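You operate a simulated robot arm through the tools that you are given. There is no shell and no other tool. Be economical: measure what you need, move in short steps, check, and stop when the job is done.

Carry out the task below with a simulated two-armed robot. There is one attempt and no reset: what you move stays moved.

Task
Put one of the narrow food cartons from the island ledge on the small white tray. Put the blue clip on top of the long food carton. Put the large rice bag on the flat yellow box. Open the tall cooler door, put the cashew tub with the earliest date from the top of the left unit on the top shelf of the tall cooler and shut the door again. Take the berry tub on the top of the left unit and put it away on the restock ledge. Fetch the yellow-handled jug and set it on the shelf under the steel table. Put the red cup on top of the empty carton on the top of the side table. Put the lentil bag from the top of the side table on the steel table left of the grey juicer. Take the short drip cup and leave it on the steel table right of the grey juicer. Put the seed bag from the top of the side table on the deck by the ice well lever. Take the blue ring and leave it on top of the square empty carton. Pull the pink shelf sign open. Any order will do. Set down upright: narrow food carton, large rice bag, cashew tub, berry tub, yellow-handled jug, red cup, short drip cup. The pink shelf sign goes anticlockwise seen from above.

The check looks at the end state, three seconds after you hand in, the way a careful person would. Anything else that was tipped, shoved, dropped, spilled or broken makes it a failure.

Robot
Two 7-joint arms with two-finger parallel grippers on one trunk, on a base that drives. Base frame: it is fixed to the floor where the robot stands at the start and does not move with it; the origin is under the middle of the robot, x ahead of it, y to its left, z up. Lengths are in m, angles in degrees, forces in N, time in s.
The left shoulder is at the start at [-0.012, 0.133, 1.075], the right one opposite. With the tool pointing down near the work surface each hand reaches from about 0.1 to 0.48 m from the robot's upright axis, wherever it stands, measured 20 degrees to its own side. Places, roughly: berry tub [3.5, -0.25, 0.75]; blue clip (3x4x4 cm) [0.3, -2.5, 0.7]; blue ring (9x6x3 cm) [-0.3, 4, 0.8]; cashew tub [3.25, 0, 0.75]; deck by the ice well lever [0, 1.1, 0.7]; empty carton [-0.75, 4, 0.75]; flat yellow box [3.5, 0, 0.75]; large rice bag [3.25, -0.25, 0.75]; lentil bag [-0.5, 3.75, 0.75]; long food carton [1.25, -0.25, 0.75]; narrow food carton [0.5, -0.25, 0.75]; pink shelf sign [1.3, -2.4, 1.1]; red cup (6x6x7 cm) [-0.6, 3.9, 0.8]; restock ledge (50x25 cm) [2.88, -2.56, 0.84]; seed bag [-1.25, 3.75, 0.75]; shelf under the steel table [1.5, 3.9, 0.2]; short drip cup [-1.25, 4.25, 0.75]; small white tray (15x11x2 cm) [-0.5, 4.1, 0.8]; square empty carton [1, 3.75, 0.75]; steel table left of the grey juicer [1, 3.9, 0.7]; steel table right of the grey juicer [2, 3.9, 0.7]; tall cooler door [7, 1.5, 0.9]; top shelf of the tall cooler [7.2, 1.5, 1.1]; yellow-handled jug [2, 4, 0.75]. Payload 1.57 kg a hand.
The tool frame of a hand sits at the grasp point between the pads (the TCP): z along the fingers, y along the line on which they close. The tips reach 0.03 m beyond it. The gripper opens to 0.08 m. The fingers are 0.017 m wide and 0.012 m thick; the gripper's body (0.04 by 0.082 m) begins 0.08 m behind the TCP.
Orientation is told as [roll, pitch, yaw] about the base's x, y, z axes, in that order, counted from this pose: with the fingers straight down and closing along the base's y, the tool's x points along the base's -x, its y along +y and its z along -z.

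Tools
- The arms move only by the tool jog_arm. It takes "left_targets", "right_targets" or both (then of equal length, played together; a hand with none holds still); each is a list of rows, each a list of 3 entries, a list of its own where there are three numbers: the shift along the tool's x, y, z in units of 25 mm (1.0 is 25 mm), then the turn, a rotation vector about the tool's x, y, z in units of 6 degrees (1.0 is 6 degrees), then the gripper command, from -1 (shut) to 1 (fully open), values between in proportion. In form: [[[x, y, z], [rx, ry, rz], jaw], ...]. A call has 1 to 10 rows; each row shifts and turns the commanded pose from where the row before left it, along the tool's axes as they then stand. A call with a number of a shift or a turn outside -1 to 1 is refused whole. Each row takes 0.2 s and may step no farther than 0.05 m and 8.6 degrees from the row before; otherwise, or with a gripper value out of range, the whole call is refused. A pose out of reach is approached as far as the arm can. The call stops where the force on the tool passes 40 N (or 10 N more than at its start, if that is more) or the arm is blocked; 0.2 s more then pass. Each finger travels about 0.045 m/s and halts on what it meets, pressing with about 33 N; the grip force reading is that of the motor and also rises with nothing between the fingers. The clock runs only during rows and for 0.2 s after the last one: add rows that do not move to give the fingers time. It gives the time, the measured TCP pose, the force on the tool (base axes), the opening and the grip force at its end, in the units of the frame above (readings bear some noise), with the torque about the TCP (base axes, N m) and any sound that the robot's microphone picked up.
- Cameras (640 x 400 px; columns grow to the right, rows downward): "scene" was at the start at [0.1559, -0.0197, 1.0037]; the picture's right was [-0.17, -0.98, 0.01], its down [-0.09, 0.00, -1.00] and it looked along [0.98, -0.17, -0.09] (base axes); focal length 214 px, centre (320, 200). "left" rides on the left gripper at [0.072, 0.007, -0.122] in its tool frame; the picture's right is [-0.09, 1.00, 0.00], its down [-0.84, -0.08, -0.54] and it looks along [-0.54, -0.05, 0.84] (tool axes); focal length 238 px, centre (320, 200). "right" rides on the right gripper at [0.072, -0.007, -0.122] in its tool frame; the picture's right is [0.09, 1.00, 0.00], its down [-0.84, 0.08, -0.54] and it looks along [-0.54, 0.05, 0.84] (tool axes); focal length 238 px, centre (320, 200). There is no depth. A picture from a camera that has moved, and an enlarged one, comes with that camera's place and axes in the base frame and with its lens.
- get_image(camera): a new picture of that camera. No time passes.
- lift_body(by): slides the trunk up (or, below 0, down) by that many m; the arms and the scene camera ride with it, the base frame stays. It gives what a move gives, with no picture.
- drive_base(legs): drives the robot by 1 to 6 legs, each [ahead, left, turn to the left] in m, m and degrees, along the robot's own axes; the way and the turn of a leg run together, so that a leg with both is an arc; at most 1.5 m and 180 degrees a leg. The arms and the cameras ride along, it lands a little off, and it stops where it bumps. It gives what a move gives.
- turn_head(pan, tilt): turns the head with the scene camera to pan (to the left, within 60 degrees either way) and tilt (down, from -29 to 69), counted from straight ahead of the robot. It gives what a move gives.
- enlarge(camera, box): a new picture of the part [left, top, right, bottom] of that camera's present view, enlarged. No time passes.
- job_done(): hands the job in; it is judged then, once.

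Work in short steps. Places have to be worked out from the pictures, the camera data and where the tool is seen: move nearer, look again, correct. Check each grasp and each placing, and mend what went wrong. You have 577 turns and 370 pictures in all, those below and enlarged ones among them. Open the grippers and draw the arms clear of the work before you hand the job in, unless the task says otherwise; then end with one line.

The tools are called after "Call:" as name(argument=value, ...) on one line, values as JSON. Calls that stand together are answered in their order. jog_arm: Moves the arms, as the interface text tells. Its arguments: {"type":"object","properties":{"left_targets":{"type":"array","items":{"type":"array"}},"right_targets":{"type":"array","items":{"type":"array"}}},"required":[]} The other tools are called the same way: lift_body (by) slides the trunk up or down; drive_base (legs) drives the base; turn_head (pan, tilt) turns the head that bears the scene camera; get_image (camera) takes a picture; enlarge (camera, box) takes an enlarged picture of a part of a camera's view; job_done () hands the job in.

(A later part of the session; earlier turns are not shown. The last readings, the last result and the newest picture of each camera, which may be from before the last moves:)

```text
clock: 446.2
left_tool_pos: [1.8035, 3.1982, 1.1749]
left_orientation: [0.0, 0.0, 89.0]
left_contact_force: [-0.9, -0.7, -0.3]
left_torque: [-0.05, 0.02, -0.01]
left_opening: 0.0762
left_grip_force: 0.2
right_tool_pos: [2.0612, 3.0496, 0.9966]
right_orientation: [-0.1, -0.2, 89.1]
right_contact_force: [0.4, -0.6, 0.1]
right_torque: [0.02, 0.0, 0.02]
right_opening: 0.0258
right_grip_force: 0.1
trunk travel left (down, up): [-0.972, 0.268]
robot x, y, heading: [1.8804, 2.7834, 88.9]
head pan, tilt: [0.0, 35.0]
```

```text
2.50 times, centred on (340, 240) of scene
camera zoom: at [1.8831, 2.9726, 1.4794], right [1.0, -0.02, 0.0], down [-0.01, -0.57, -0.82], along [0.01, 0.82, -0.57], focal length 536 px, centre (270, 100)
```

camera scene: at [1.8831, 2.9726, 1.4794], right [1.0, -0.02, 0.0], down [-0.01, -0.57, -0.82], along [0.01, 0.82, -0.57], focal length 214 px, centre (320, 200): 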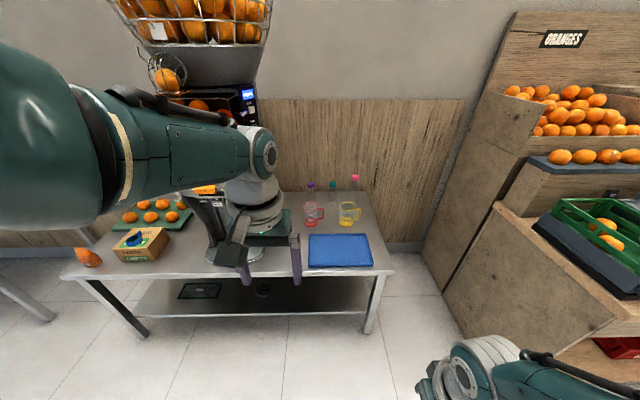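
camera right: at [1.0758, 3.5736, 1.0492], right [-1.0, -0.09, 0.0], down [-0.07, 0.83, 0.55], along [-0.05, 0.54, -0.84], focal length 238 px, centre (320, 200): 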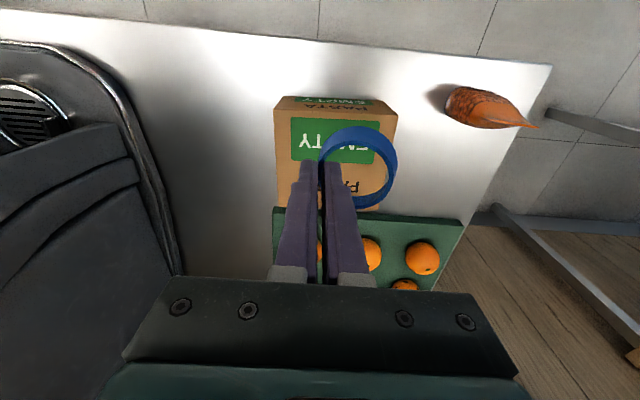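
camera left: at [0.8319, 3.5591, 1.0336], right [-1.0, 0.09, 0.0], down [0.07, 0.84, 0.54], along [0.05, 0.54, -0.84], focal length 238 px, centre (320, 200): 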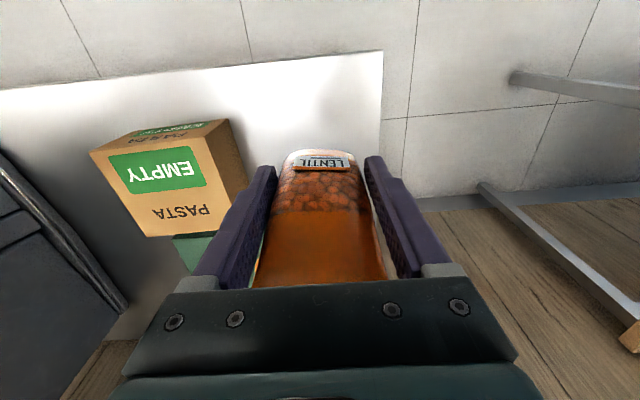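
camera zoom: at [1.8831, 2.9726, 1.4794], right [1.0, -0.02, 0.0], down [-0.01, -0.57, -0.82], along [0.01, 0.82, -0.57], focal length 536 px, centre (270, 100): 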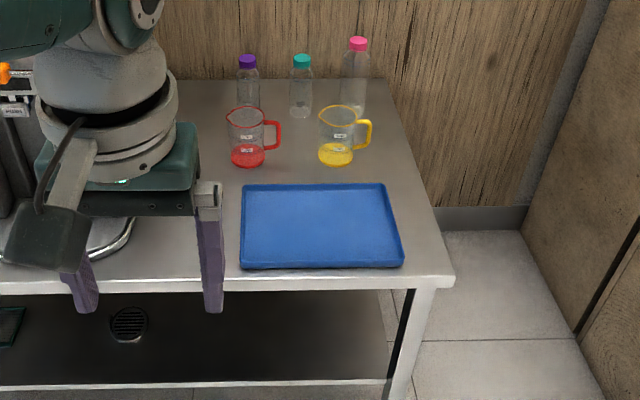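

Both measuring jugs hold liquid, so the jug must stay upright. The yellow one stands at about (2.04, 3.88). I lower the trunk and set the right hand to the 43° tilt in free space.

Call:
lift_body(by=-0.35)

Call:
jog_arm(right_targets=[[[-0.9, 0, -0.8], [0, 0, 0], 1], [[-0.9, 0, -0.8], [0, -0.8, 0], 1], [[-0.8, 0, -0.8], [0, -0.8, 0], 1], [[-0.7, 0, -0.8], [0, -0.8, 0], 1], [[-0.5, 0, -0.6], [0, -0.8, 0], 1], [[0, 0, 0], [0, -0.8, 0], 1], [[0, 0, 0], [0, -0.8, 0], 1], [[0, 0, 0], [0, -0.8, 0], 1], [[0, 0, 0], [0, -0.8, 0], 1], [[0, 0, 0], [0, -0.8, 0], 1]])

Call:
turn_head(pan=-5, tilt=30)

Call:
get_image(camera="right")

```text
clock: 449.6
left_tool_pos: [1.8035, 3.1995, 0.8245]
left_orientation: [0.0, 0.1, 89.0]
left_contact_force: [-0.2, 0.0, -1.1]
left_torque: [0.01, 0.0, 0.0]
left_opening: 0.0761
left_grip_force: 0.0
right_tool_pos: [2.0618, 3.0486, 0.6478]
right_orientation: [0.0, -0.3, 89.1]
right_contact_force: [-0.2, 0.3, 0.4]
right_torque: [0.01, 0.01, -0.03]
right_opening: 0.0262
right_grip_force: 0.1
trunk travel left (down, up): [-0.622, 0.618]
robot x, y, heading: [1.8767, 2.7843, 89.0]
head pan, tilt: [0.0, 35.0]
```

```text
clock: 451.9
left_tool_pos: [1.8042, 3.198, 0.8245]
left_orientation: [-0.1, 0.0, 89.1]
left_contact_force: [-1.1, 0.0, -0.3]
left_torque: [-0.01, -0.02, 0.02]
left_opening: 0.076
left_grip_force: 0.0
right_tool_pos: [2.0629, 3.1343, 0.7492]
right_orientation: [0.0, -43.6, 89.0]
right_contact_force: [0.9, 0.9, -0.8]
right_torque: [0.0, 0.02, -0.02]
right_opening: 0.08
right_grip_force: 0.0
trunk travel left (down, up): [-0.622, 0.618]
robot x, y, heading: [1.8787, 2.7859, 89.0]
head pan, tilt: [0.0, 35.0]
```

```text
clock: 452.5
left_tool_pos: [1.8035, 3.1992, 0.8244]
left_orientation: [0.0, 0.1, 89.0]
left_contact_force: [0.0, -0.1, 0.5]
left_torque: [-0.02, 0.0, -0.03]
left_opening: 0.076
left_grip_force: 0.1
right_tool_pos: [2.0628, 3.135, 0.7504]
right_orientation: [-0.1, -43.4, 89.2]
right_contact_force: [-0.2, 0.4, 1.1]
right_torque: [0.01, -0.04, 0.01]
right_opening: 0.0801
right_grip_force: 0.0
trunk travel left (down, up): [-0.622, 0.618]
robot x, y, heading: [1.8777, 2.7818, 89.0]
head pan, tilt: [-5.0, 30.0]
```

```text
179 pictures are left
camera right: at [2.0673, 2.9973, 0.7885], right [-1.0, -0.05, -0.06], down [-0.07, 0.24, 0.97], along [-0.03, 0.97, -0.24], focal length 238 px, centre (320, 200)
```

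right: 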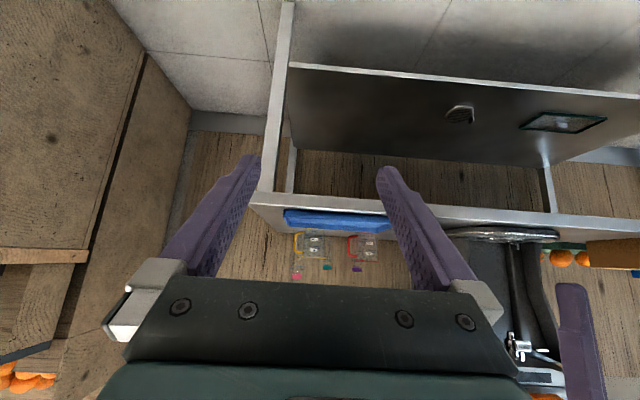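

I raise the hand and drive up to the table.

Call:
jog_arm(right_targets=[[[-0.68, 0, -0.73], [0, 0, 0], 1], [[-0.68, 0, -0.73], [0, 0, 0], 1], [[-0.68, 0, -0.73], [0, 0, 0], 1], [[-0.68, 0, -0.73], [0, 0, 0], 1], [[-0.68, 0, -0.73], [0, 0, 0], 1]])

Call:
drive_base(legs=[[0.5, 0, 1]])

Call:
get_image(camera="right")

Call:
get_image(camera="scene")

```text
clock: 453.7
left_tool_pos: [1.8038, 3.1976, 0.8235]
left_orientation: [0.0, 0.1, 88.9]
left_contact_force: [0.4, 0.5, -1.1]
left_torque: [-0.01, 0.03, 0.02]
left_opening: 0.076
left_grip_force: 0.2
right_tool_pos: [2.0633, 3.1315, 0.8728]
right_orientation: [-0.1, -43.4, 89.2]
right_contact_force: [-0.3, 0.0, 0.5]
right_torque: [-0.06, -0.01, -0.02]
right_opening: 0.0801
right_grip_force: 0.0
trunk travel left (down, up): [-0.622, 0.618]
robot x, y, heading: [1.8781, 2.7833, 89.1]
head pan, tilt: [-5.0, 30.0]
```

```text
clock: 456.6
left_tool_pos: [1.7977, 3.6932, 0.8242]
left_orientation: [0.1, 0.1, 90.4]
left_contact_force: [0.8, 0.0, 0.2]
left_torque: [0.0, -0.01, -0.03]
left_opening: 0.0759
left_grip_force: 0.0
right_tool_pos: [2.0578, 3.6326, 0.8738]
right_orientation: [-0.2, -43.4, 90.5]
right_contact_force: [-1.5, -0.1, -0.1]
right_torque: [-0.02, 0.0, 0.01]
right_opening: 0.0801
right_grip_force: 0.1
trunk travel left (down, up): [-0.622, 0.618]
robot x, y, heading: [1.8812, 3.2806, 90.4]
head pan, tilt: [-5.0, 30.0]
```

```text
178 pictures are left
camera right: at [2.0649, 3.4963, 0.9125], right [-1.0, -0.07, -0.06], down [-0.08, 0.23, 0.97], along [-0.06, 0.97, -0.24], focal length 238 px, centre (320, 200)
```

right: 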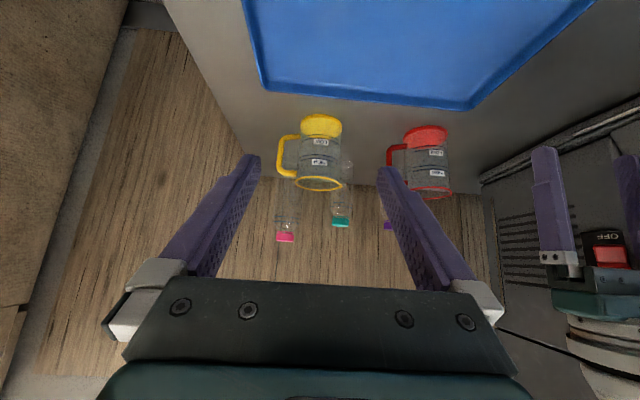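

```text
177 pictures are left
camera scene: at [1.8894, 3.4719, 1.1373], right [1.0, -0.08, 0.0], down [-0.04, -0.5, -0.87], along [0.07, 0.86, -0.5], focal length 214 px, centre (320, 200)
```

scene: 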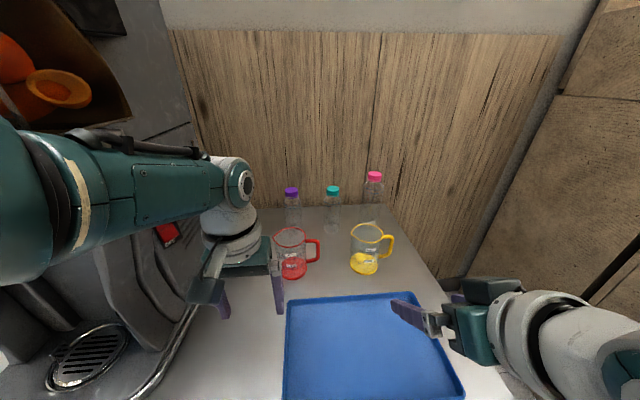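

The jug is ~7.5 cm wide, so alignment must be precise. I go to a close pre-grasp pose.

Call:
drive_base(legs=[[0.15, 0, 0]])

Call:
jog_arm(right_targets=[[[0.2, 0.2, 0.75], [0, 0, 0], 1], [[0.2, 0.2, 0.75], [0, 0, 0], 1], [[0.2, 0, 0.75], [0, 0, 0], 1], [[0.2, 0, 0.75], [0, 0, 0], 1], [[0, 0, 0], [0, 0, 0], 1]])

Call:
get_image(camera="right")

```text
clock: 458.0
left_tool_pos: [1.8243, 3.8052, 0.8153]
left_orientation: [-1.3, 1.4, 90.3]
left_contact_force: [0.3, 0.0, -0.4]
left_torque: [0.04, 0.06, -0.03]
left_opening: 0.0761
left_grip_force: 0.1
right_tool_pos: [2.0831, 3.7448, 0.8712]
right_orientation: [-1.8, -42.2, 91.6]
right_contact_force: [-0.5, 0.6, -0.4]
right_torque: [0.01, 0.0, -0.01]
right_opening: 0.08
right_grip_force: 0.0
trunk travel left (down, up): [-0.622, 0.618]
robot x, y, heading: [1.8884, 3.4166, 90.2]
head pan, tilt: [-5.0, 30.0]
```

```text
clock: 459.4
left_tool_pos: [1.8412, 3.8111, 0.8137]
left_orientation: [-1.3, 0.8, 90.0]
left_contact_force: [-0.4, 0.1, 0.5]
left_torque: [0.0, 0.01, -0.02]
left_opening: 0.0759
left_grip_force: 0.1
right_tool_pos: [2.0923, 3.7858, 0.8006]
right_orientation: [-1.9, -42.6, 91.4]
right_contact_force: [0.2, -0.1, 0.0]
right_torque: [0.02, 0.01, -0.01]
right_opening: 0.08
right_grip_force: 0.0
trunk travel left (down, up): [-0.622, 0.618]
robot x, y, heading: [1.9006, 3.4155, 90.2]
head pan, tilt: [-5.0, 30.0]
stopped in row 5 (right hand): the arm was blocked; the commanded pose is now the measured one
```

```text
176 pictures are left
camera right: at [2.0986, 3.6487, 0.8416], right [-0.99, -0.07, -0.09], down [-0.1, 0.25, 0.96], along [-0.05, 0.97, -0.25], focal length 238 px, centre (320, 200)
```

right: 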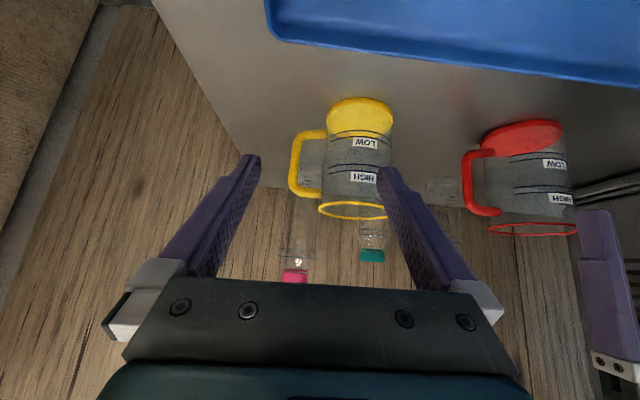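

The left arm seems to be rubbing against the juicer. I back off immediately and check.

Call:
drive_base(legs=[[-0.2, -0.05, 0]])

Call:
turn_head(pan=30, tilt=30)

Call:
get_image(camera="scene")

```text
clock: 461.0
left_tool_pos: [1.8641, 3.6315, 0.824]
left_orientation: [0.1, 0.2, 90.2]
left_contact_force: [-0.2, 0.3, 0.1]
left_torque: [-0.02, -0.02, 0.01]
left_opening: 0.0759
left_grip_force: 0.0
right_tool_pos: [2.1139, 3.6061, 0.8038]
right_orientation: [-0.1, -43.5, 90.3]
right_contact_force: [-0.7, -0.7, 0.3]
right_torque: [0.01, -0.02, 0.01]
right_opening: 0.0798
right_grip_force: 0.0
trunk travel left (down, up): [-0.622, 0.618]
robot x, y, heading: [1.9497, 3.2174, 90.5]
head pan, tilt: [-5.0, 30.0]
```

```text
clock: 462.0
left_tool_pos: [1.863, 3.6321, 0.8249]
left_orientation: [0.0, 0.1, 90.1]
left_contact_force: [-0.9, -0.2, -0.8]
left_torque: [-0.03, -0.01, -0.01]
left_opening: 0.076
left_grip_force: 0.0
right_tool_pos: [2.1142, 3.6065, 0.8047]
right_orientation: [-0.1, -43.4, 90.2]
right_contact_force: [0.3, -0.3, 0.2]
right_torque: [-0.03, 0.01, 0.0]
right_opening: 0.0799
right_grip_force: 0.1
trunk travel left (down, up): [-0.622, 0.618]
robot x, y, heading: [1.9462, 3.2183, 90.1]
head pan, tilt: [30.0, 30.0]
```

```text
175 pictures are left
camera scene: at [1.9016, 3.3971, 1.1372], right [0.86, 0.5, 0.0], down [0.25, -0.43, -0.87], along [-0.43, 0.75, -0.5], focal length 214 px, centre (320, 200)
```

scene: 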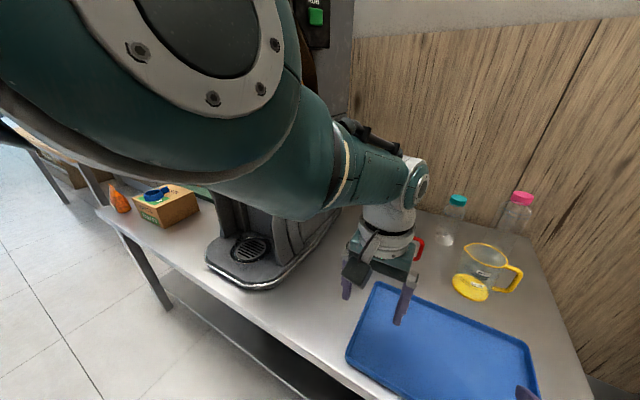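

The juicer is unharmed. To avoid it, I'll approach the jug from the right at heading 120° (this also keeps the finger clear of the handle). I lift the left hand first.

Call:
jog_arm(left_targets=[[[0.5, 0, -1], [0, 0, 0], 0.5], [[0.5, 0, -1], [0, 0, 0], 0.5], [[0.5, 0, -1], [0, 0, 0], 0.5], [[0.5, 0, -1], [0, 0, 0], 0.5]])

Call:
drive_base(legs=[[-0.05, -0.1, 30], [0.0, -0.2, 0]])

Call:
turn_head(pan=0, tilt=35)

Call:
get_image(camera="right")

Call:
get_image(camera="scene")

```text
clock: 463.0
left_tool_pos: [1.8851, 3.6529, 0.896]
left_orientation: [0.0, 0.3, 90.2]
left_contact_force: [0.0, 0.1, 0.6]
left_torque: [0.01, -0.01, 0.01]
left_opening: 0.0599
left_grip_force: 0.0
left hand out of reach, approached as far as the arm can: row 1, 2, 3, 4
right_tool_pos: [2.1131, 3.6059, 0.8059]
right_orientation: [0.0, -43.5, 90.3]
right_contact_force: [0.6, 0.0, -0.3]
right_torque: [-0.01, -0.01, 0.0]
right_opening: 0.0797
right_grip_force: 0.0
trunk travel left (down, up): [-0.622, 0.618]
robot x, y, heading: [1.9462, 3.2187, 90.3]
head pan, tilt: [30.0, 30.0]
```

```text
clock: 466.1
left_tool_pos: [1.9524, 3.6403, 0.895]
left_orientation: [-0.1, 0.3, 120.1]
left_contact_force: [-0.2, 0.5, 0.4]
left_torque: [0.0, 0.0, -0.01]
left_opening: 0.0602
left_grip_force: 0.1
right_tool_pos: [2.1724, 3.7136, 0.8054]
right_orientation: [-0.1, -43.4, 120.4]
right_contact_force: [0.6, -0.1, -0.1]
right_torque: [0.03, 0.02, 0.0]
right_opening: 0.0801
right_grip_force: 0.0
trunk travel left (down, up): [-0.622, 0.618]
robot x, y, heading: [2.227, 3.2941, 120.2]
head pan, tilt: [30.0, 30.0]
```

```text
clock: 467.1
left_tool_pos: [1.954, 3.6404, 0.8954]
left_orientation: [0.1, 0.3, 120.3]
left_contact_force: [-0.6, -0.5, 0.8]
left_torque: [0.01, 0.01, 0.0]
left_opening: 0.0598
left_grip_force: 0.0
right_tool_pos: [2.173, 3.7144, 0.8042]
right_orientation: [-0.2, -43.4, 120.4]
right_contact_force: [0.1, 0.1, 0.1]
right_torque: [-0.02, -0.01, 0.01]
right_opening: 0.08
right_grip_force: 0.1
trunk travel left (down, up): [-0.622, 0.618]
robot x, y, heading: [2.2237, 3.2957, 120.5]
head pan, tilt: [0.0, 35.0]
```

```text
174 pictures are left
camera right: at [2.2471, 3.5992, 0.844], right [-0.83, -0.56, -0.06], down [-0.19, 0.16, 0.97], along [-0.53, 0.81, -0.24], focal length 238 px, centre (320, 200)
```

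right: 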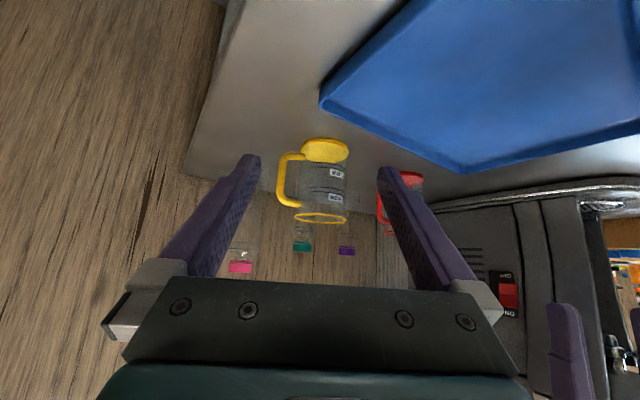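

```text
173 pictures are left
camera scene: at [2.1292, 3.4585, 1.1295], right [0.86, 0.5, 0.0], down [0.29, -0.49, -0.82], along [-0.41, 0.71, -0.57], focal length 214 px, centre (320, 200)
```

scene: 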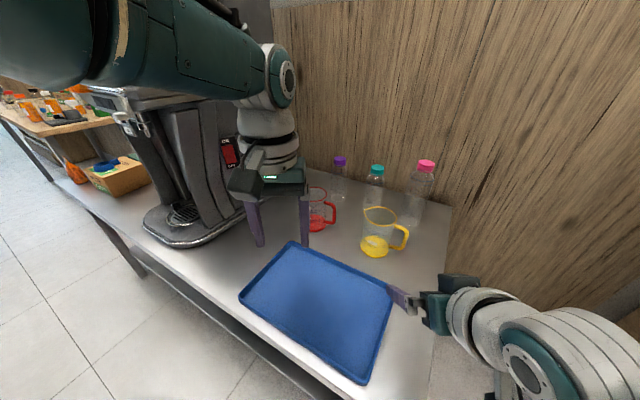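

Jug axis ≈ (2.056, 3.887), rim z 0.787. I move the hand to the pre-grasp pose in front of it.

Call:
jog_arm(right_targets=[[[-0.8, 0.11, 0.8], [0, 0, 0], 1], [[-0.8, 0.11, 0.8], [0, 0, 0], 1], [[-0.8, 0.11, 0.8], [0, 0, 0], 1], [[-0.8, 0.11, 0.8], [0, 0, 0], 1], [[-0.8, 0.11, 0.8], [0, 0, 0], 1], [[0, 0, 0], [0, 0, 0], 1]])

Call:
get_image(camera="right")

```text
clock: 468.5
left_tool_pos: [1.9514, 3.6406, 0.8945]
left_orientation: [0.0, 0.3, 120.4]
left_contact_force: [0.2, -0.1, 0.2]
left_torque: [0.02, 0.0, 0.0]
left_opening: 0.0597
left_grip_force: 0.1
right_tool_pos: [2.0945, 3.8202, 0.8024]
right_orientation: [0.1, -43.5, 120.2]
right_contact_force: [0.5, 0.0, -0.9]
right_torque: [-0.03, -0.04, 0.01]
right_opening: 0.0801
right_grip_force: 0.1
right hand out of reach, approached as far as the arm can: row 5
trunk travel left (down, up): [-0.622, 0.618]
robot x, y, heading: [2.2222, 3.2954, 120.1]
head pan, tilt: [0.0, 35.0]
```

```text
172 pictures are left
camera right: at [2.1675, 3.7054, 0.8406], right [-0.83, -0.56, -0.06], down [-0.18, 0.16, 0.97], along [-0.53, 0.81, -0.24], focal length 238 px, centre (320, 200)
```

right: 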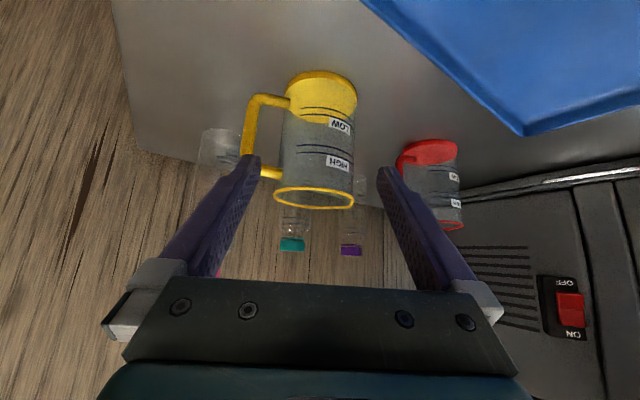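

The handle would obstruct the finger from this side. A heading of ~155° puts the handle between the fingers toward the palm instead. I retreat and go around to the right end of the table.

Call:
jog_arm(right_targets=[[[0.8, 0, -0.8], [0, 0, 0], 1], [[0.8, 0, -0.8], [0, 0, 0], 1], [[0.8, 0, -0.8], [0, 0, 0], 1], [[0.8, 0, -0.8], [0, 0, 0], 1]])

Call:
drive_base(legs=[[-0.15, -0.1, 0], [0, 0, 35]])

Call:
turn_head(pan=-50, tilt=30)

Call:
get_image(camera="scene")

```text
clock: 469.5
left_tool_pos: [1.953, 3.6401, 0.8952]
left_orientation: [0.1, 0.3, 120.3]
left_contact_force: [0.1, 0.3, 0.1]
left_torque: [0.02, 0.0, 0.05]
left_opening: 0.06
left_grip_force: 0.1
right_tool_pos: [2.151, 3.7219, 0.8059]
right_orientation: [-0.1, -43.4, 120.4]
right_contact_force: [0.8, -0.3, -0.2]
right_torque: [0.02, 0.01, 0.0]
right_opening: 0.0801
right_grip_force: 0.0
trunk travel left (down, up): [-0.622, 0.618]
robot x, y, heading: [2.2231, 3.2938, 120.3]
head pan, tilt: [0.0, 35.0]
```

```text
clock: 472.6
left_tool_pos: [1.9643, 3.3469, 0.8947]
left_orientation: [0.1, 0.3, 155.1]
left_contact_force: [-0.3, 0.2, 0.8]
left_torque: [-0.01, 0.01, 0.02]
left_opening: 0.06
left_grip_force: 0.0
right_tool_pos: [2.0787, 3.5284, 0.8056]
right_orientation: [-0.1, -43.4, 155.3]
right_contact_force: [-0.3, 1.0, 0.2]
right_torque: [0.02, 0.01, -0.02]
right_opening: 0.0797
right_grip_force: 0.0
trunk travel left (down, up): [-0.622, 0.618]
robot x, y, heading: [2.386, 3.2181, 155.1]
head pan, tilt: [0.0, 35.0]
```

```text
clock: 473.8
left_tool_pos: [1.9631, 3.3482, 0.8952]
left_orientation: [0.0, 0.4, 155.1]
left_contact_force: [0.3, 0.0, 0.4]
left_torque: [-0.01, -0.05, 0.0]
left_opening: 0.0601
left_grip_force: 0.1
right_tool_pos: [2.078, 3.5288, 0.8065]
right_orientation: [-0.1, -43.4, 155.3]
right_contact_force: [-0.7, -0.3, 0.4]
right_torque: [-0.02, 0.0, -0.04]
right_opening: 0.08
right_grip_force: 0.1
trunk travel left (down, up): [-0.622, 0.618]
robot x, y, heading: [2.3832, 3.2194, 155.5]
head pan, tilt: [-50.0, 30.0]
```

```text
171 pictures are left
camera scene: at [2.2693, 3.3491, 1.1372], right [0.97, 0.26, 0.0], down [0.13, -0.48, -0.87], along [-0.23, 0.84, -0.5], focal length 214 px, centre (320, 200)
```

scene: 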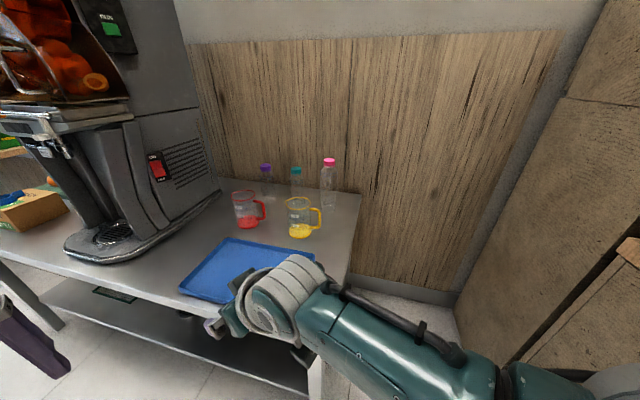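

The gap at the table's right end looks sufficient. I slide in sideways.

Call:
drive_base(legs=[[0.0, -0.335, 0]])

Call:
get_image(camera="right")

Call:
get_image(camera="scene")

```text
clock: 476.0
left_tool_pos: [2.1018, 3.6479, 0.8947]
left_orientation: [0.1, 0.3, 155.2]
left_contact_force: [0.0, 0.2, -0.1]
left_torque: [-0.01, 0.0, -0.01]
left_opening: 0.0599
left_grip_force: 0.1
right_tool_pos: [2.2178, 3.8284, 0.8066]
right_orientation: [-0.1, -43.4, 155.2]
right_contact_force: [-0.6, 0.0, -0.5]
right_torque: [-0.01, -0.01, 0.02]
right_opening: 0.0797
right_grip_force: 0.1
trunk travel left (down, up): [-0.622, 0.618]
robot x, y, heading: [2.5244, 3.5163, 155.2]
head pan, tilt: [-50.0, 30.0]
```

```text
170 pictures are left
camera right: at [2.3437, 3.7764, 0.8455], right [-0.36, -0.93, -0.06], down [-0.25, 0.03, 0.97], along [-0.9, 0.36, -0.24], focal length 238 px, centre (320, 200)
```

right: 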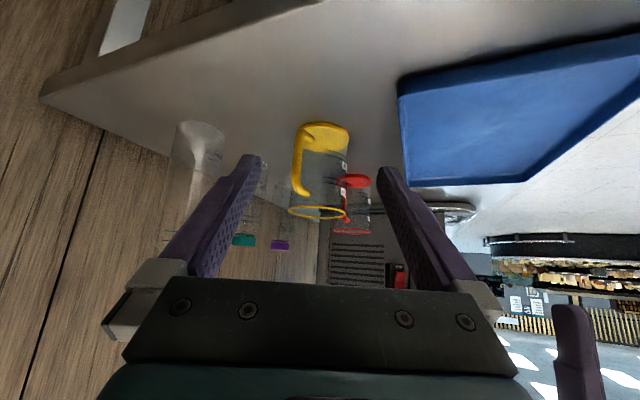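

```text
169 pictures are left
camera scene: at [2.4087, 3.6499, 1.1373], right [0.97, 0.26, 0.0], down [0.13, -0.48, -0.87], along [-0.23, 0.84, -0.5], focal length 214 px, centre (320, 200)
```

scene: 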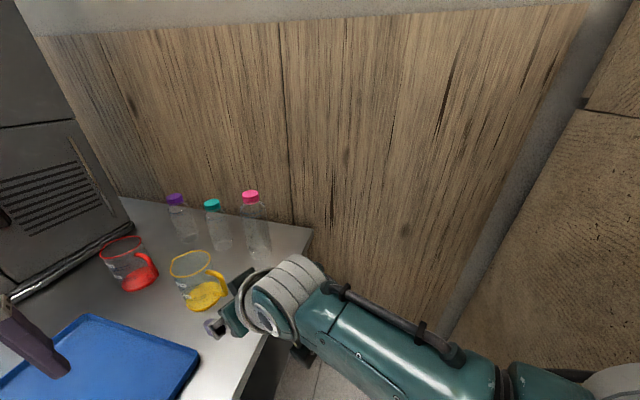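

Handle now faces the palm. Axis ≈ (2.064, 3.888). I go to the pre-grasp pose.

Call:
jog_arm(right_targets=[[[-0.68, 0.1, 0.71], [0, 0, 0], 1], [[-0.68, 0.1, 0.71], [0, 0, 0], 1], [[-0.68, 0.1, 0.71], [0, 0, 0], 1], [[-0.68, 0.1, 0.71], [0, 0, 0], 1], [[0, 0, 0], [0, 0, 0], 1]])

Call:
get_image(camera="right")

```text
clock: 477.2
left_tool_pos: [2.103, 3.6471, 0.8938]
left_orientation: [0.2, 0.3, 155.2]
left_contact_force: [0.2, 0.8, 0.2]
left_torque: [0.01, 0.0, 0.05]
left_opening: 0.0601
left_grip_force: 0.0
right_tool_pos: [2.1218, 3.86, 0.8015]
right_orientation: [0.1, -43.5, 155.1]
right_contact_force: [0.2, 0.2, -1.0]
right_torque: [0.03, -0.02, 0.02]
right_opening: 0.0797
right_grip_force: 0.0
trunk travel left (down, up): [-0.622, 0.618]
robot x, y, heading: [2.5207, 3.5193, 155.5]
head pan, tilt: [-50.0, 30.0]
```

```text
168 pictures are left
camera right: at [2.2489, 3.8074, 0.841], right [-0.36, -0.93, -0.06], down [-0.25, 0.03, 0.97], along [-0.9, 0.36, -0.24], focal length 238 px, centre (320, 200)
```

right: 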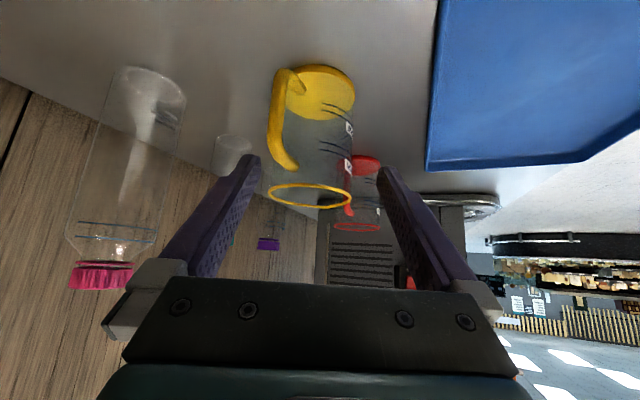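

Centred, but the handle bar is close to one finger. I yaw 10° more about the jug for clearance.

Call:
jog_arm(right_targets=[[[0, -0.2, -0.2], [-0.57, 0, -0.6], 1], [[0, -0.25, 0], [-0.57, 0, -0.6], 1], [[0, 0, 0], [0, 0, 0], 1]])

Call:
get_image(camera="right")

```text
clock: 478.0
left_tool_pos: [2.1026, 3.6481, 0.8947]
left_orientation: [0.1, 0.3, 155.1]
left_contact_force: [0.6, -0.4, 0.6]
left_torque: [0.01, -0.02, -0.01]
left_opening: 0.0597
left_grip_force: 0.1
right_tool_pos: [2.1309, 3.8686, 0.8067]
right_orientation: [-0.1, -43.4, 165.3]
right_contact_force: [0.1, 0.0, -0.2]
right_torque: [-0.03, 0.03, 0.02]
right_opening: 0.0802
right_grip_force: 0.1
trunk travel left (down, up): [-0.622, 0.618]
robot x, y, heading: [2.5263, 3.5192, 155.3]
head pan, tilt: [-50.0, 30.0]
```

```text
167 pictures are left
camera right: at [2.2636, 3.8393, 0.8443], right [-0.19, -0.98, -0.06], down [-0.25, -0.02, 0.97], along [-0.95, 0.2, -0.24], focal length 238 px, centre (320, 200)
```

right: 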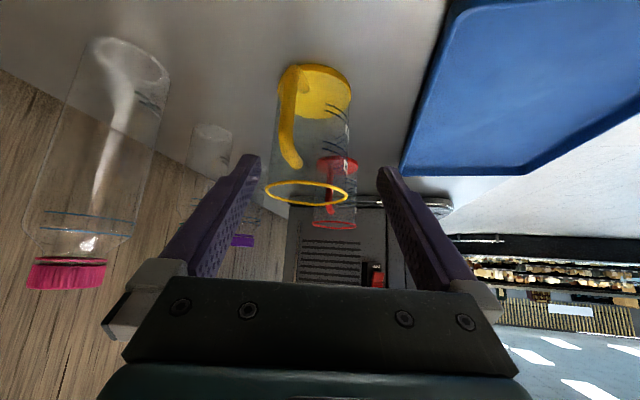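

Call:
jog_arm(right_targets=[[[0, -0.17, 0], [0, 0, 0], 1], [[0, 0, 0.6], [0, 0, 0], 1], [[0, 0, 0.6], [0, 0, 0], 1], [[0, 0, 0], [0, 0, 0], 1]])

Call:
get_image(camera="right")

```text
clock: 479.0
left_tool_pos: [2.1026, 3.6468, 0.8949]
left_orientation: [0.1, 0.3, 155.2]
left_contact_force: [-0.3, -1.1, -0.3]
left_torque: [0.01, 0.02, 0.03]
left_opening: 0.0601
left_grip_force: 0.1
right_tool_pos: [2.1225, 3.8749, 0.7933]
right_orientation: [0.0, -43.6, 165.2]
right_contact_force: [0.7, 0.5, -0.1]
right_torque: [-0.01, 0.0, 0.0]
right_opening: 0.0801
right_grip_force: 0.0
right hand out of reach, approached as far as the arm can: row 3
trunk travel left (down, up): [-0.622, 0.618]
robot x, y, heading: [2.5202, 3.517, 154.9]
head pan, tilt: [-50.0, 30.0]
```

```text
166 pictures are left
camera right: at [2.2548, 3.8455, 0.8326], right [-0.19, -0.98, -0.06], down [-0.25, -0.02, 0.97], along [-0.95, 0.2, -0.24], focal length 238 px, centre (320, 200)
```

right: 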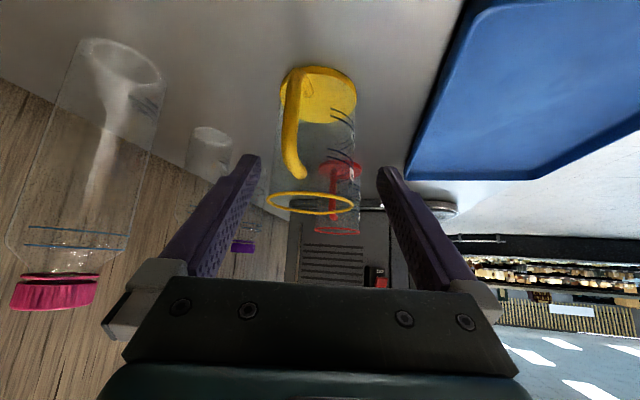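

The arm is at its reach; I lower with the trunk while still in front of the jug, then advance with the base.

Call:
lift_body(by=-0.055)

Call:
get_image(camera="right")

```text
clock: 479.9
left_tool_pos: [2.1033, 3.6463, 0.8407]
left_orientation: [0.2, 0.2, 155.2]
left_contact_force: [0.1, -0.6, 0.1]
left_torque: [0.0, -0.03, 0.01]
left_opening: 0.0601
left_grip_force: 0.0
right_tool_pos: [2.1229, 3.8746, 0.7384]
right_orientation: [0.1, -43.4, 165.2]
right_contact_force: [0.3, -0.5, -0.4]
right_torque: [0.0, -0.03, 0.0]
right_opening: 0.0802
right_grip_force: 0.1
trunk travel left (down, up): [-0.567, 0.673]
robot x, y, heading: [2.5224, 3.5197, 155.2]
head pan, tilt: [-50.0, 30.0]
```

```text
165 pictures are left
camera right: at [2.2548, 3.8454, 0.7775], right [-0.19, -0.98, -0.06], down [-0.25, -0.02, 0.97], along [-0.95, 0.2, -0.24], focal length 238 px, centre (320, 200)
```

right: 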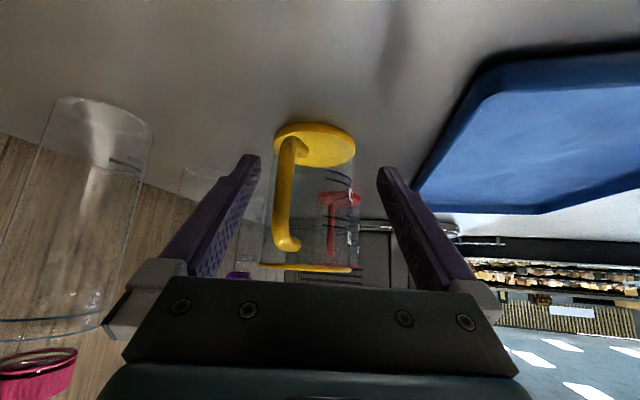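

The jug is ~5 mm to the right of centre; I correct and advance in two small base steps.

Call:
jog_arm(right_targets=[[[0, -0.21, 0], [0, 0, 0], 1], [[0, 0, 0], [0, 0, 0], 1]])

Call:
drive_base(legs=[[0.025, 0.004, 0]])

Call:
get_image(camera="right")

```text
clock: 480.5
left_tool_pos: [2.1032, 3.6464, 0.8398]
left_orientation: [0.2, 0.3, 155.3]
left_contact_force: [0.3, -0.6, -0.4]
left_torque: [-0.01, 0.01, 0.0]
left_opening: 0.0601
left_grip_force: 0.1
right_tool_pos: [2.1229, 3.8805, 0.738]
right_orientation: [0.1, -43.5, 165.2]
right_contact_force: [0.4, 1.0, 0.3]
right_torque: [-0.01, 0.01, -0.01]
right_opening: 0.0801
right_grip_force: 0.0
trunk travel left (down, up): [-0.567, 0.673]
robot x, y, heading: [2.5214, 3.5177, 155.3]
head pan, tilt: [-50.0, 30.0]
```

```text
clock: 481.4
left_tool_pos: [2.0773, 3.6551, 0.8395]
left_orientation: [0.1, 0.3, 155.2]
left_contact_force: [-0.9, 0.7, 0.6]
left_torque: [0.0, 0.0, -0.01]
left_opening: 0.06
left_grip_force: 0.0
right_tool_pos: [2.0989, 3.8874, 0.7391]
right_orientation: [0.0, -43.5, 165.2]
right_contact_force: [0.6, 0.3, 1.0]
right_torque: [0.01, 0.02, -0.03]
right_opening: 0.0801
right_grip_force: 0.0
trunk travel left (down, up): [-0.567, 0.673]
robot x, y, heading: [2.4976, 3.5254, 155.4]
head pan, tilt: [-50.0, 30.0]
```

```text
164 pictures are left
camera right: at [2.2324, 3.8575, 0.7777], right [-0.19, -0.98, -0.06], down [-0.25, -0.02, 0.97], along [-0.95, 0.2, -0.24], focal length 238 px, centre (320, 200)
```

right: 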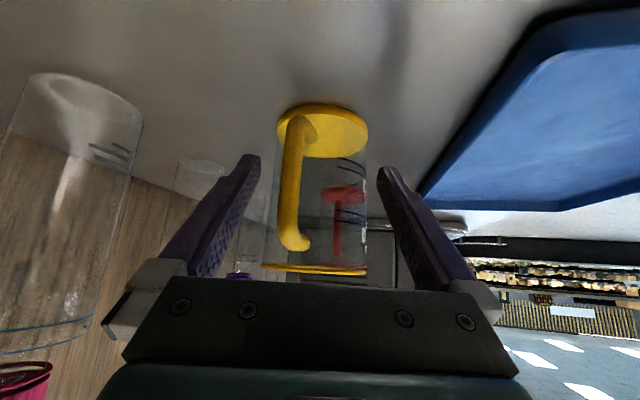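

Well centred. I advance the remaining 3 cm.

Call:
drive_base(legs=[[0.018, 0.003, 0]])

Call:
drive_base(legs=[[0.012, 0.002, 0]])

Call:
get_image(camera="right")

```text
clock: 482.1
left_tool_pos: [2.0606, 3.6585, 0.84]
left_orientation: [0.1, 0.2, 155.2]
left_contact_force: [0.1, -0.5, -0.3]
left_torque: [-0.02, -0.02, 0.01]
left_opening: 0.0601
left_grip_force: 0.1
right_tool_pos: [2.0826, 3.8918, 0.7393]
right_orientation: [0.1, -43.3, 165.2]
right_contact_force: [0.7, 0.3, -1.0]
right_torque: [-0.02, 0.02, 0.01]
right_opening: 0.0799
right_grip_force: 0.1
trunk travel left (down, up): [-0.567, 0.673]
robot x, y, heading: [2.4823, 3.5311, 155.3]
head pan, tilt: [-50.0, 30.0]
```

```text
clock: 482.9
left_tool_pos: [2.0493, 3.6606, 0.8401]
left_orientation: [0.1, 0.3, 155.2]
left_contact_force: [-0.5, -0.4, 0.0]
left_torque: [0.03, -0.03, 0.03]
left_opening: 0.06
left_grip_force: 0.0
right_tool_pos: [2.0709, 3.894, 0.7392]
right_orientation: [0.1, -43.3, 165.2]
right_contact_force: [0.3, -0.1, 0.4]
right_torque: [0.0, 0.01, -0.04]
right_opening: 0.0797
right_grip_force: 0.0
trunk travel left (down, up): [-0.567, 0.673]
robot x, y, heading: [2.4682, 3.5335, 155.1]
head pan, tilt: [-50.0, 30.0]
```

```text
163 pictures are left
camera right: at [2.2033, 3.8653, 0.7776], right [-0.19, -0.98, -0.06], down [-0.25, -0.01, 0.97], along [-0.95, 0.2, -0.24], focal length 238 px, centre (320, 200)
```

right: 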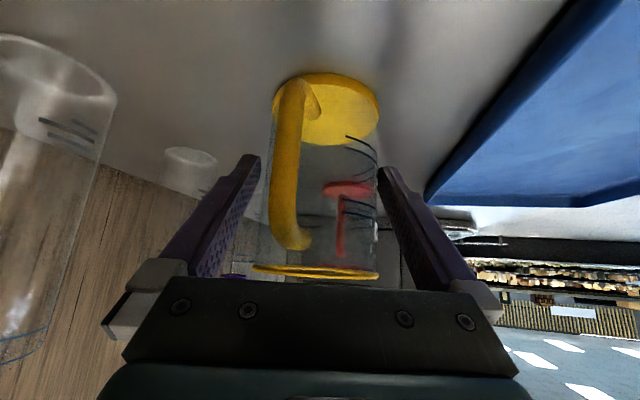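

The body sits between the fingers without contact. I close.

Call:
jog_arm(right_targets=[[[0, 0, 0], [0, 0, 0], 0.8], [[0, 0, 0], [0, 0, 0], 0.5], [[0, 0, 0], [0, 0, 0], 0.5], [[0, 0, 0], [0, 0, 0], 0.2]])

Call:
get_image(camera="right")

```text
clock: 483.9
left_tool_pos: [2.0498, 3.6608, 0.8394]
left_orientation: [0.1, 0.2, 155.3]
left_contact_force: [-0.3, 0.6, 0.3]
left_torque: [0.0, -0.01, -0.03]
left_opening: 0.0597
left_grip_force: 0.1
right_tool_pos: [2.07, 3.8938, 0.7389]
right_orientation: [0.0, -43.4, 165.2]
right_contact_force: [-0.8, -0.3, 0.8]
right_torque: [-0.07, 0.01, 0.04]
right_opening: 0.0748
right_grip_force: 33.2
trunk travel left (down, up): [-0.567, 0.673]
robot x, y, heading: [2.4688, 3.538, 155.0]
head pan, tilt: [-50.0, 30.0]
```

```text
162 pictures are left
camera right: at [2.2035, 3.865, 0.7775], right [-0.19, -0.98, -0.06], down [-0.25, -0.01, 0.97], along [-0.95, 0.2, -0.24], focal length 238 px, centre (320, 200)
```

right: 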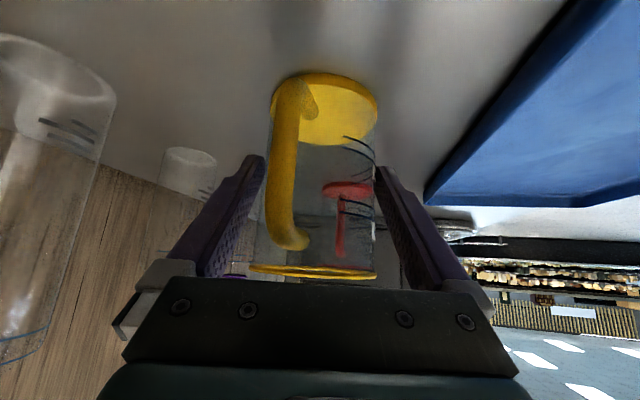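

Gripped at 75 mm. I lift with the trunk.

Call:
jog_arm(right_targets=[[[0, 0, 0], [0, 0, 0], 0], [[0, 0, 0], [0, 0, 0], -0.5]])

Call:
lift_body(by=0.12)

Call:
get_image(camera="scene")

```text
clock: 484.5
left_tool_pos: [2.0494, 3.6618, 0.8401]
left_orientation: [0.1, 0.3, 155.2]
left_contact_force: [-0.1, 0.0, -0.5]
left_torque: [0.0, 0.02, 0.03]
left_opening: 0.0598
left_grip_force: 0.0
right_tool_pos: [2.0706, 3.8946, 0.7382]
right_orientation: [0.0, -43.5, 165.2]
right_contact_force: [0.9, -0.4, 0.0]
right_torque: [-0.02, 0.03, 0.02]
right_opening: 0.0748
right_grip_force: 33.1
trunk travel left (down, up): [-0.567, 0.673]
robot x, y, heading: [2.4662, 3.5329, 155.5]
head pan, tilt: [-50.0, 30.0]
```

```text
clock: 486.0
left_tool_pos: [2.0491, 3.6616, 0.9589]
left_orientation: [0.0, 0.3, 155.2]
left_contact_force: [-0.2, -0.4, 0.4]
left_torque: [0.0, 0.0, 0.0]
left_opening: 0.0601
left_grip_force: 0.0
right_tool_pos: [2.0704, 3.8946, 0.8578]
right_orientation: [0.1, -43.4, 165.2]
right_contact_force: [-0.6, 0.2, -0.7]
right_torque: [0.0, -0.06, 0.01]
right_opening: 0.0748
right_grip_force: 33.0
trunk travel left (down, up): [-0.687, 0.553]
robot x, y, heading: [2.4674, 3.5352, 155.2]
head pan, tilt: [-50.0, 30.0]
```

```text
161 pictures are left
camera scene: at [2.3553, 3.6645, 1.2022], right [0.97, 0.26, 0.0], down [0.13, -0.48, -0.87], along [-0.23, 0.84, -0.5], focal length 214 px, centre (320, 200)
```

scene: 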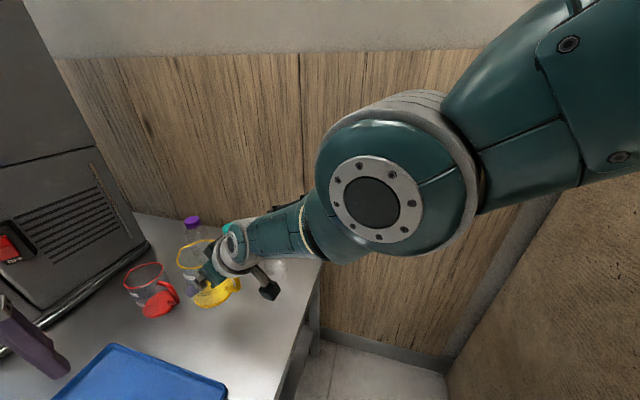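

Jug lifted. I slide back out, and turn in front of the table toward the lower shelf.

Call:
drive_base(legs=[[0, 0.4, 0], [-0.25, 0, 0], [0, 0, -75]])

Call:
turn_head(pan=0, tilt=30)

Call:
get_image(camera="scene")

```text
clock: 493.0
left_tool_pos: [2.5296, 3.5058, 0.9598]
left_orientation: [0.2, 0.4, 82.2]
left_contact_force: [-0.3, -0.1, 0.7]
left_torque: [0.0, -0.02, 0.0]
left_opening: 0.0601
left_grip_force: 0.1
right_tool_pos: [2.7453, 3.5574, 0.8615]
right_orientation: [1.5, -43.9, 91.9]
right_contact_force: [-7.7, 3.6, -0.4]
right_torque: [0.06, 0.15, 0.16]
right_opening: 0.0749
right_grip_force: 33.1
trunk travel left (down, up): [-0.687, 0.553]
robot x, y, heading: [2.5333, 3.0662, 82.0]
head pan, tilt: [-50.0, 30.0]
stopped in leg 3: the force on the tool passed its limit at 48 N (the readings are from after the stop); the commanded pose is now the measured one
```

```text
clock: 494.1
left_tool_pos: [2.53, 3.5061, 0.9603]
left_orientation: [0.2, 0.2, 82.2]
left_contact_force: [0.4, -0.6, 0.0]
left_torque: [-0.02, 0.01, 0.03]
left_opening: 0.06
left_grip_force: 0.1
right_tool_pos: [2.7458, 3.5568, 0.8612]
right_orientation: [1.4, -43.8, 91.8]
right_contact_force: [-15.4, 1.1, 4.7]
right_torque: [0.0, -0.13, 0.08]
right_opening: 0.0742
right_grip_force: 33.2
trunk travel left (down, up): [-0.687, 0.553]
robot x, y, heading: [2.5316, 3.0631, 82.1]
head pan, tilt: [0.0, 30.0]
```

```text
160 pictures are left
camera scene: at [2.5564, 3.2572, 1.2023], right [0.99, -0.14, 0.0], down [-0.07, -0.49, -0.87], along [0.12, 0.86, -0.5], focal length 214 px, centre (320, 200)
```

scene: 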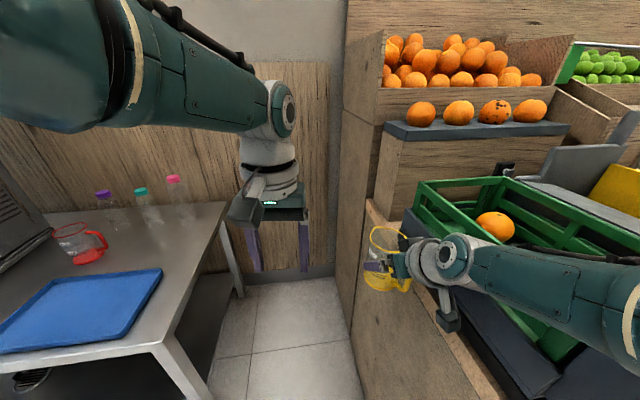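

The jug touched the orange unit's side. I move left away from it right away and check.

Call:
drive_base(legs=[[0, 0.3, 0]])

Call:
get_image(camera="scene")

Call:
get_image(camera="right")

```text
clock: 496.2
left_tool_pos: [2.2337, 3.5473, 0.9597]
left_orientation: [0.1, 0.4, 82.2]
left_contact_force: [0.1, 0.2, 0.2]
left_torque: [0.02, 0.01, 0.01]
left_opening: 0.06
left_grip_force: 0.1
right_tool_pos: [2.451, 3.598, 0.8603]
right_orientation: [1.1, -43.7, 91.8]
right_contact_force: [0.4, -0.8, -1.3]
right_torque: [0.01, 0.0, 0.01]
right_opening: 0.0748
right_grip_force: 32.5
trunk travel left (down, up): [-0.687, 0.553]
robot x, y, heading: [2.232, 3.1087, 82.0]
head pan, tilt: [0.0, 30.0]
```

```text
159 pictures are left
camera scene: at [2.2598, 3.2983, 1.2022], right [0.99, -0.14, 0.0], down [-0.07, -0.5, -0.87], along [0.12, 0.86, -0.5], focal length 214 px, centre (320, 200)
```

scene: 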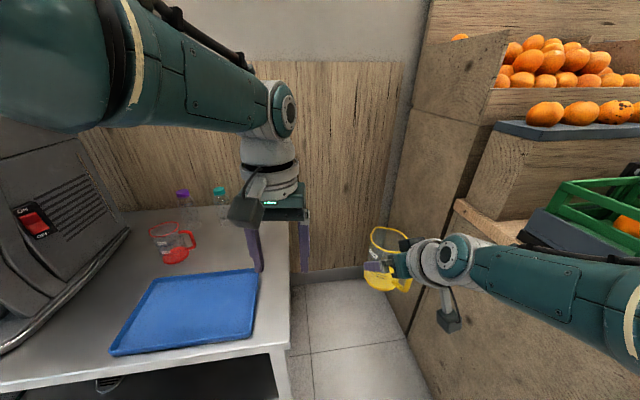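

```text
158 pictures are left
camera right: at [2.4647, 3.4608, 0.899], right [-0.99, -0.11, -0.05], down [-0.07, 0.23, 0.97], along [-0.1, 0.97, -0.23], focal length 238 px, centre (320, 200)
```

right: 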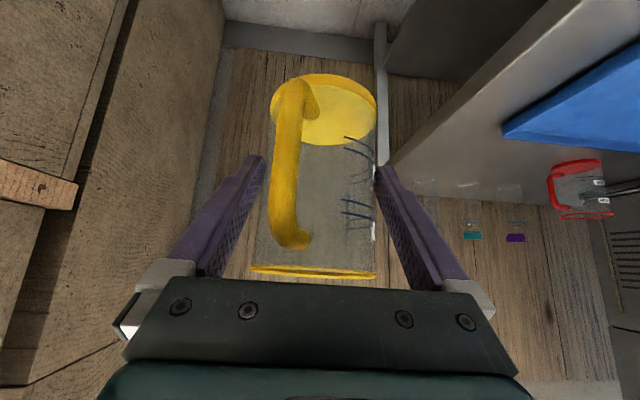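

All fine. I move back and left, then lower the trunk to view the shelf.

Call:
drive_base(legs=[[-0.4, 0.1, 0], [0, 0.5, 0]])

Call:
lift_body(by=-0.4)

Call:
turn_head(pan=0, tilt=20)

Call:
get_image(camera="scene")

Call:
get_image(camera="right")

```text
clock: 501.3
left_tool_pos: [1.5851, 3.2269, 0.9598]
left_orientation: [0.0, 0.5, 82.0]
left_contact_force: [0.4, 0.5, 0.3]
left_torque: [0.0, 0.02, 0.0]
left_opening: 0.06
left_grip_force: 0.1
right_tool_pos: [1.8031, 3.2771, 0.8613]
right_orientation: [1.1, -43.6, 91.8]
right_contact_force: [-1.2, -0.2, -0.2]
right_torque: [-0.01, -0.02, 0.01]
right_opening: 0.0747
right_grip_force: 33.0
trunk travel left (down, up): [-0.687, 0.553]
robot x, y, heading: [1.5861, 2.7884, 81.5]
head pan, tilt: [0.0, 30.0]
```

```text
clock: 505.1
left_tool_pos: [1.5858, 3.2275, 0.5586]
left_orientation: [0.0, 0.5, 82.0]
left_contact_force: [0.4, 0.1, 0.2]
left_torque: [-0.03, 0.0, -0.04]
left_opening: 0.06
left_grip_force: 0.0
right_tool_pos: [1.8039, 3.2768, 0.4599]
right_orientation: [1.2, -43.7, 91.9]
right_contact_force: [0.8, -0.3, -0.9]
right_torque: [-0.01, 0.0, 0.01]
right_opening: 0.0742
right_grip_force: 33.1
trunk travel left (down, up): [-0.287, 0.953]
robot x, y, heading: [1.5831, 2.7862, 81.7]
head pan, tilt: [0.0, 30.0]
```

```text
clock: 505.9
left_tool_pos: [1.5853, 3.2278, 0.5589]
left_orientation: [0.0, 0.4, 81.9]
left_contact_force: [-0.4, -0.5, 0.4]
left_torque: [-0.01, 0.02, 0.01]
left_opening: 0.06
left_grip_force: 0.0
right_tool_pos: [1.8046, 3.2767, 0.4614]
right_orientation: [1.1, -43.7, 91.8]
right_contact_force: [-0.3, -0.3, -1.0]
right_torque: [0.01, 0.01, -0.02]
right_opening: 0.0745
right_grip_force: 32.8
trunk travel left (down, up): [-0.287, 0.953]
robot x, y, heading: [1.5826, 2.7897, 82.2]
head pan, tilt: [0.0, 20.0]
```

```text
157 pictures are left
camera scene: at [1.6114, 2.9809, 0.8182], right [0.99, -0.14, 0.0], down [-0.05, -0.34, -0.94], along [0.13, 0.93, -0.34], focal length 214 px, centre (320, 200)
```

scene: 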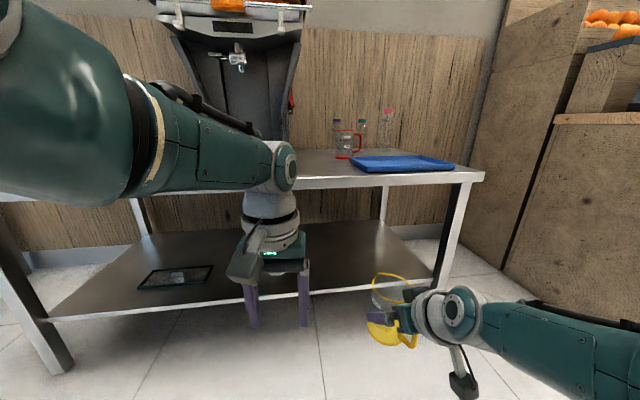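

```text
156 pictures are left
camera right: at [1.8165, 3.1402, 0.4991], right [-0.99, -0.11, -0.05], down [-0.07, 0.23, 0.97], along [-0.1, 0.97, -0.23], focal length 238 px, centre (320, 200)
```

right: 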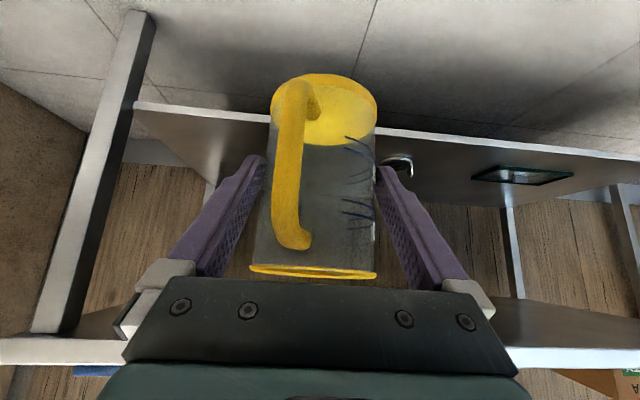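

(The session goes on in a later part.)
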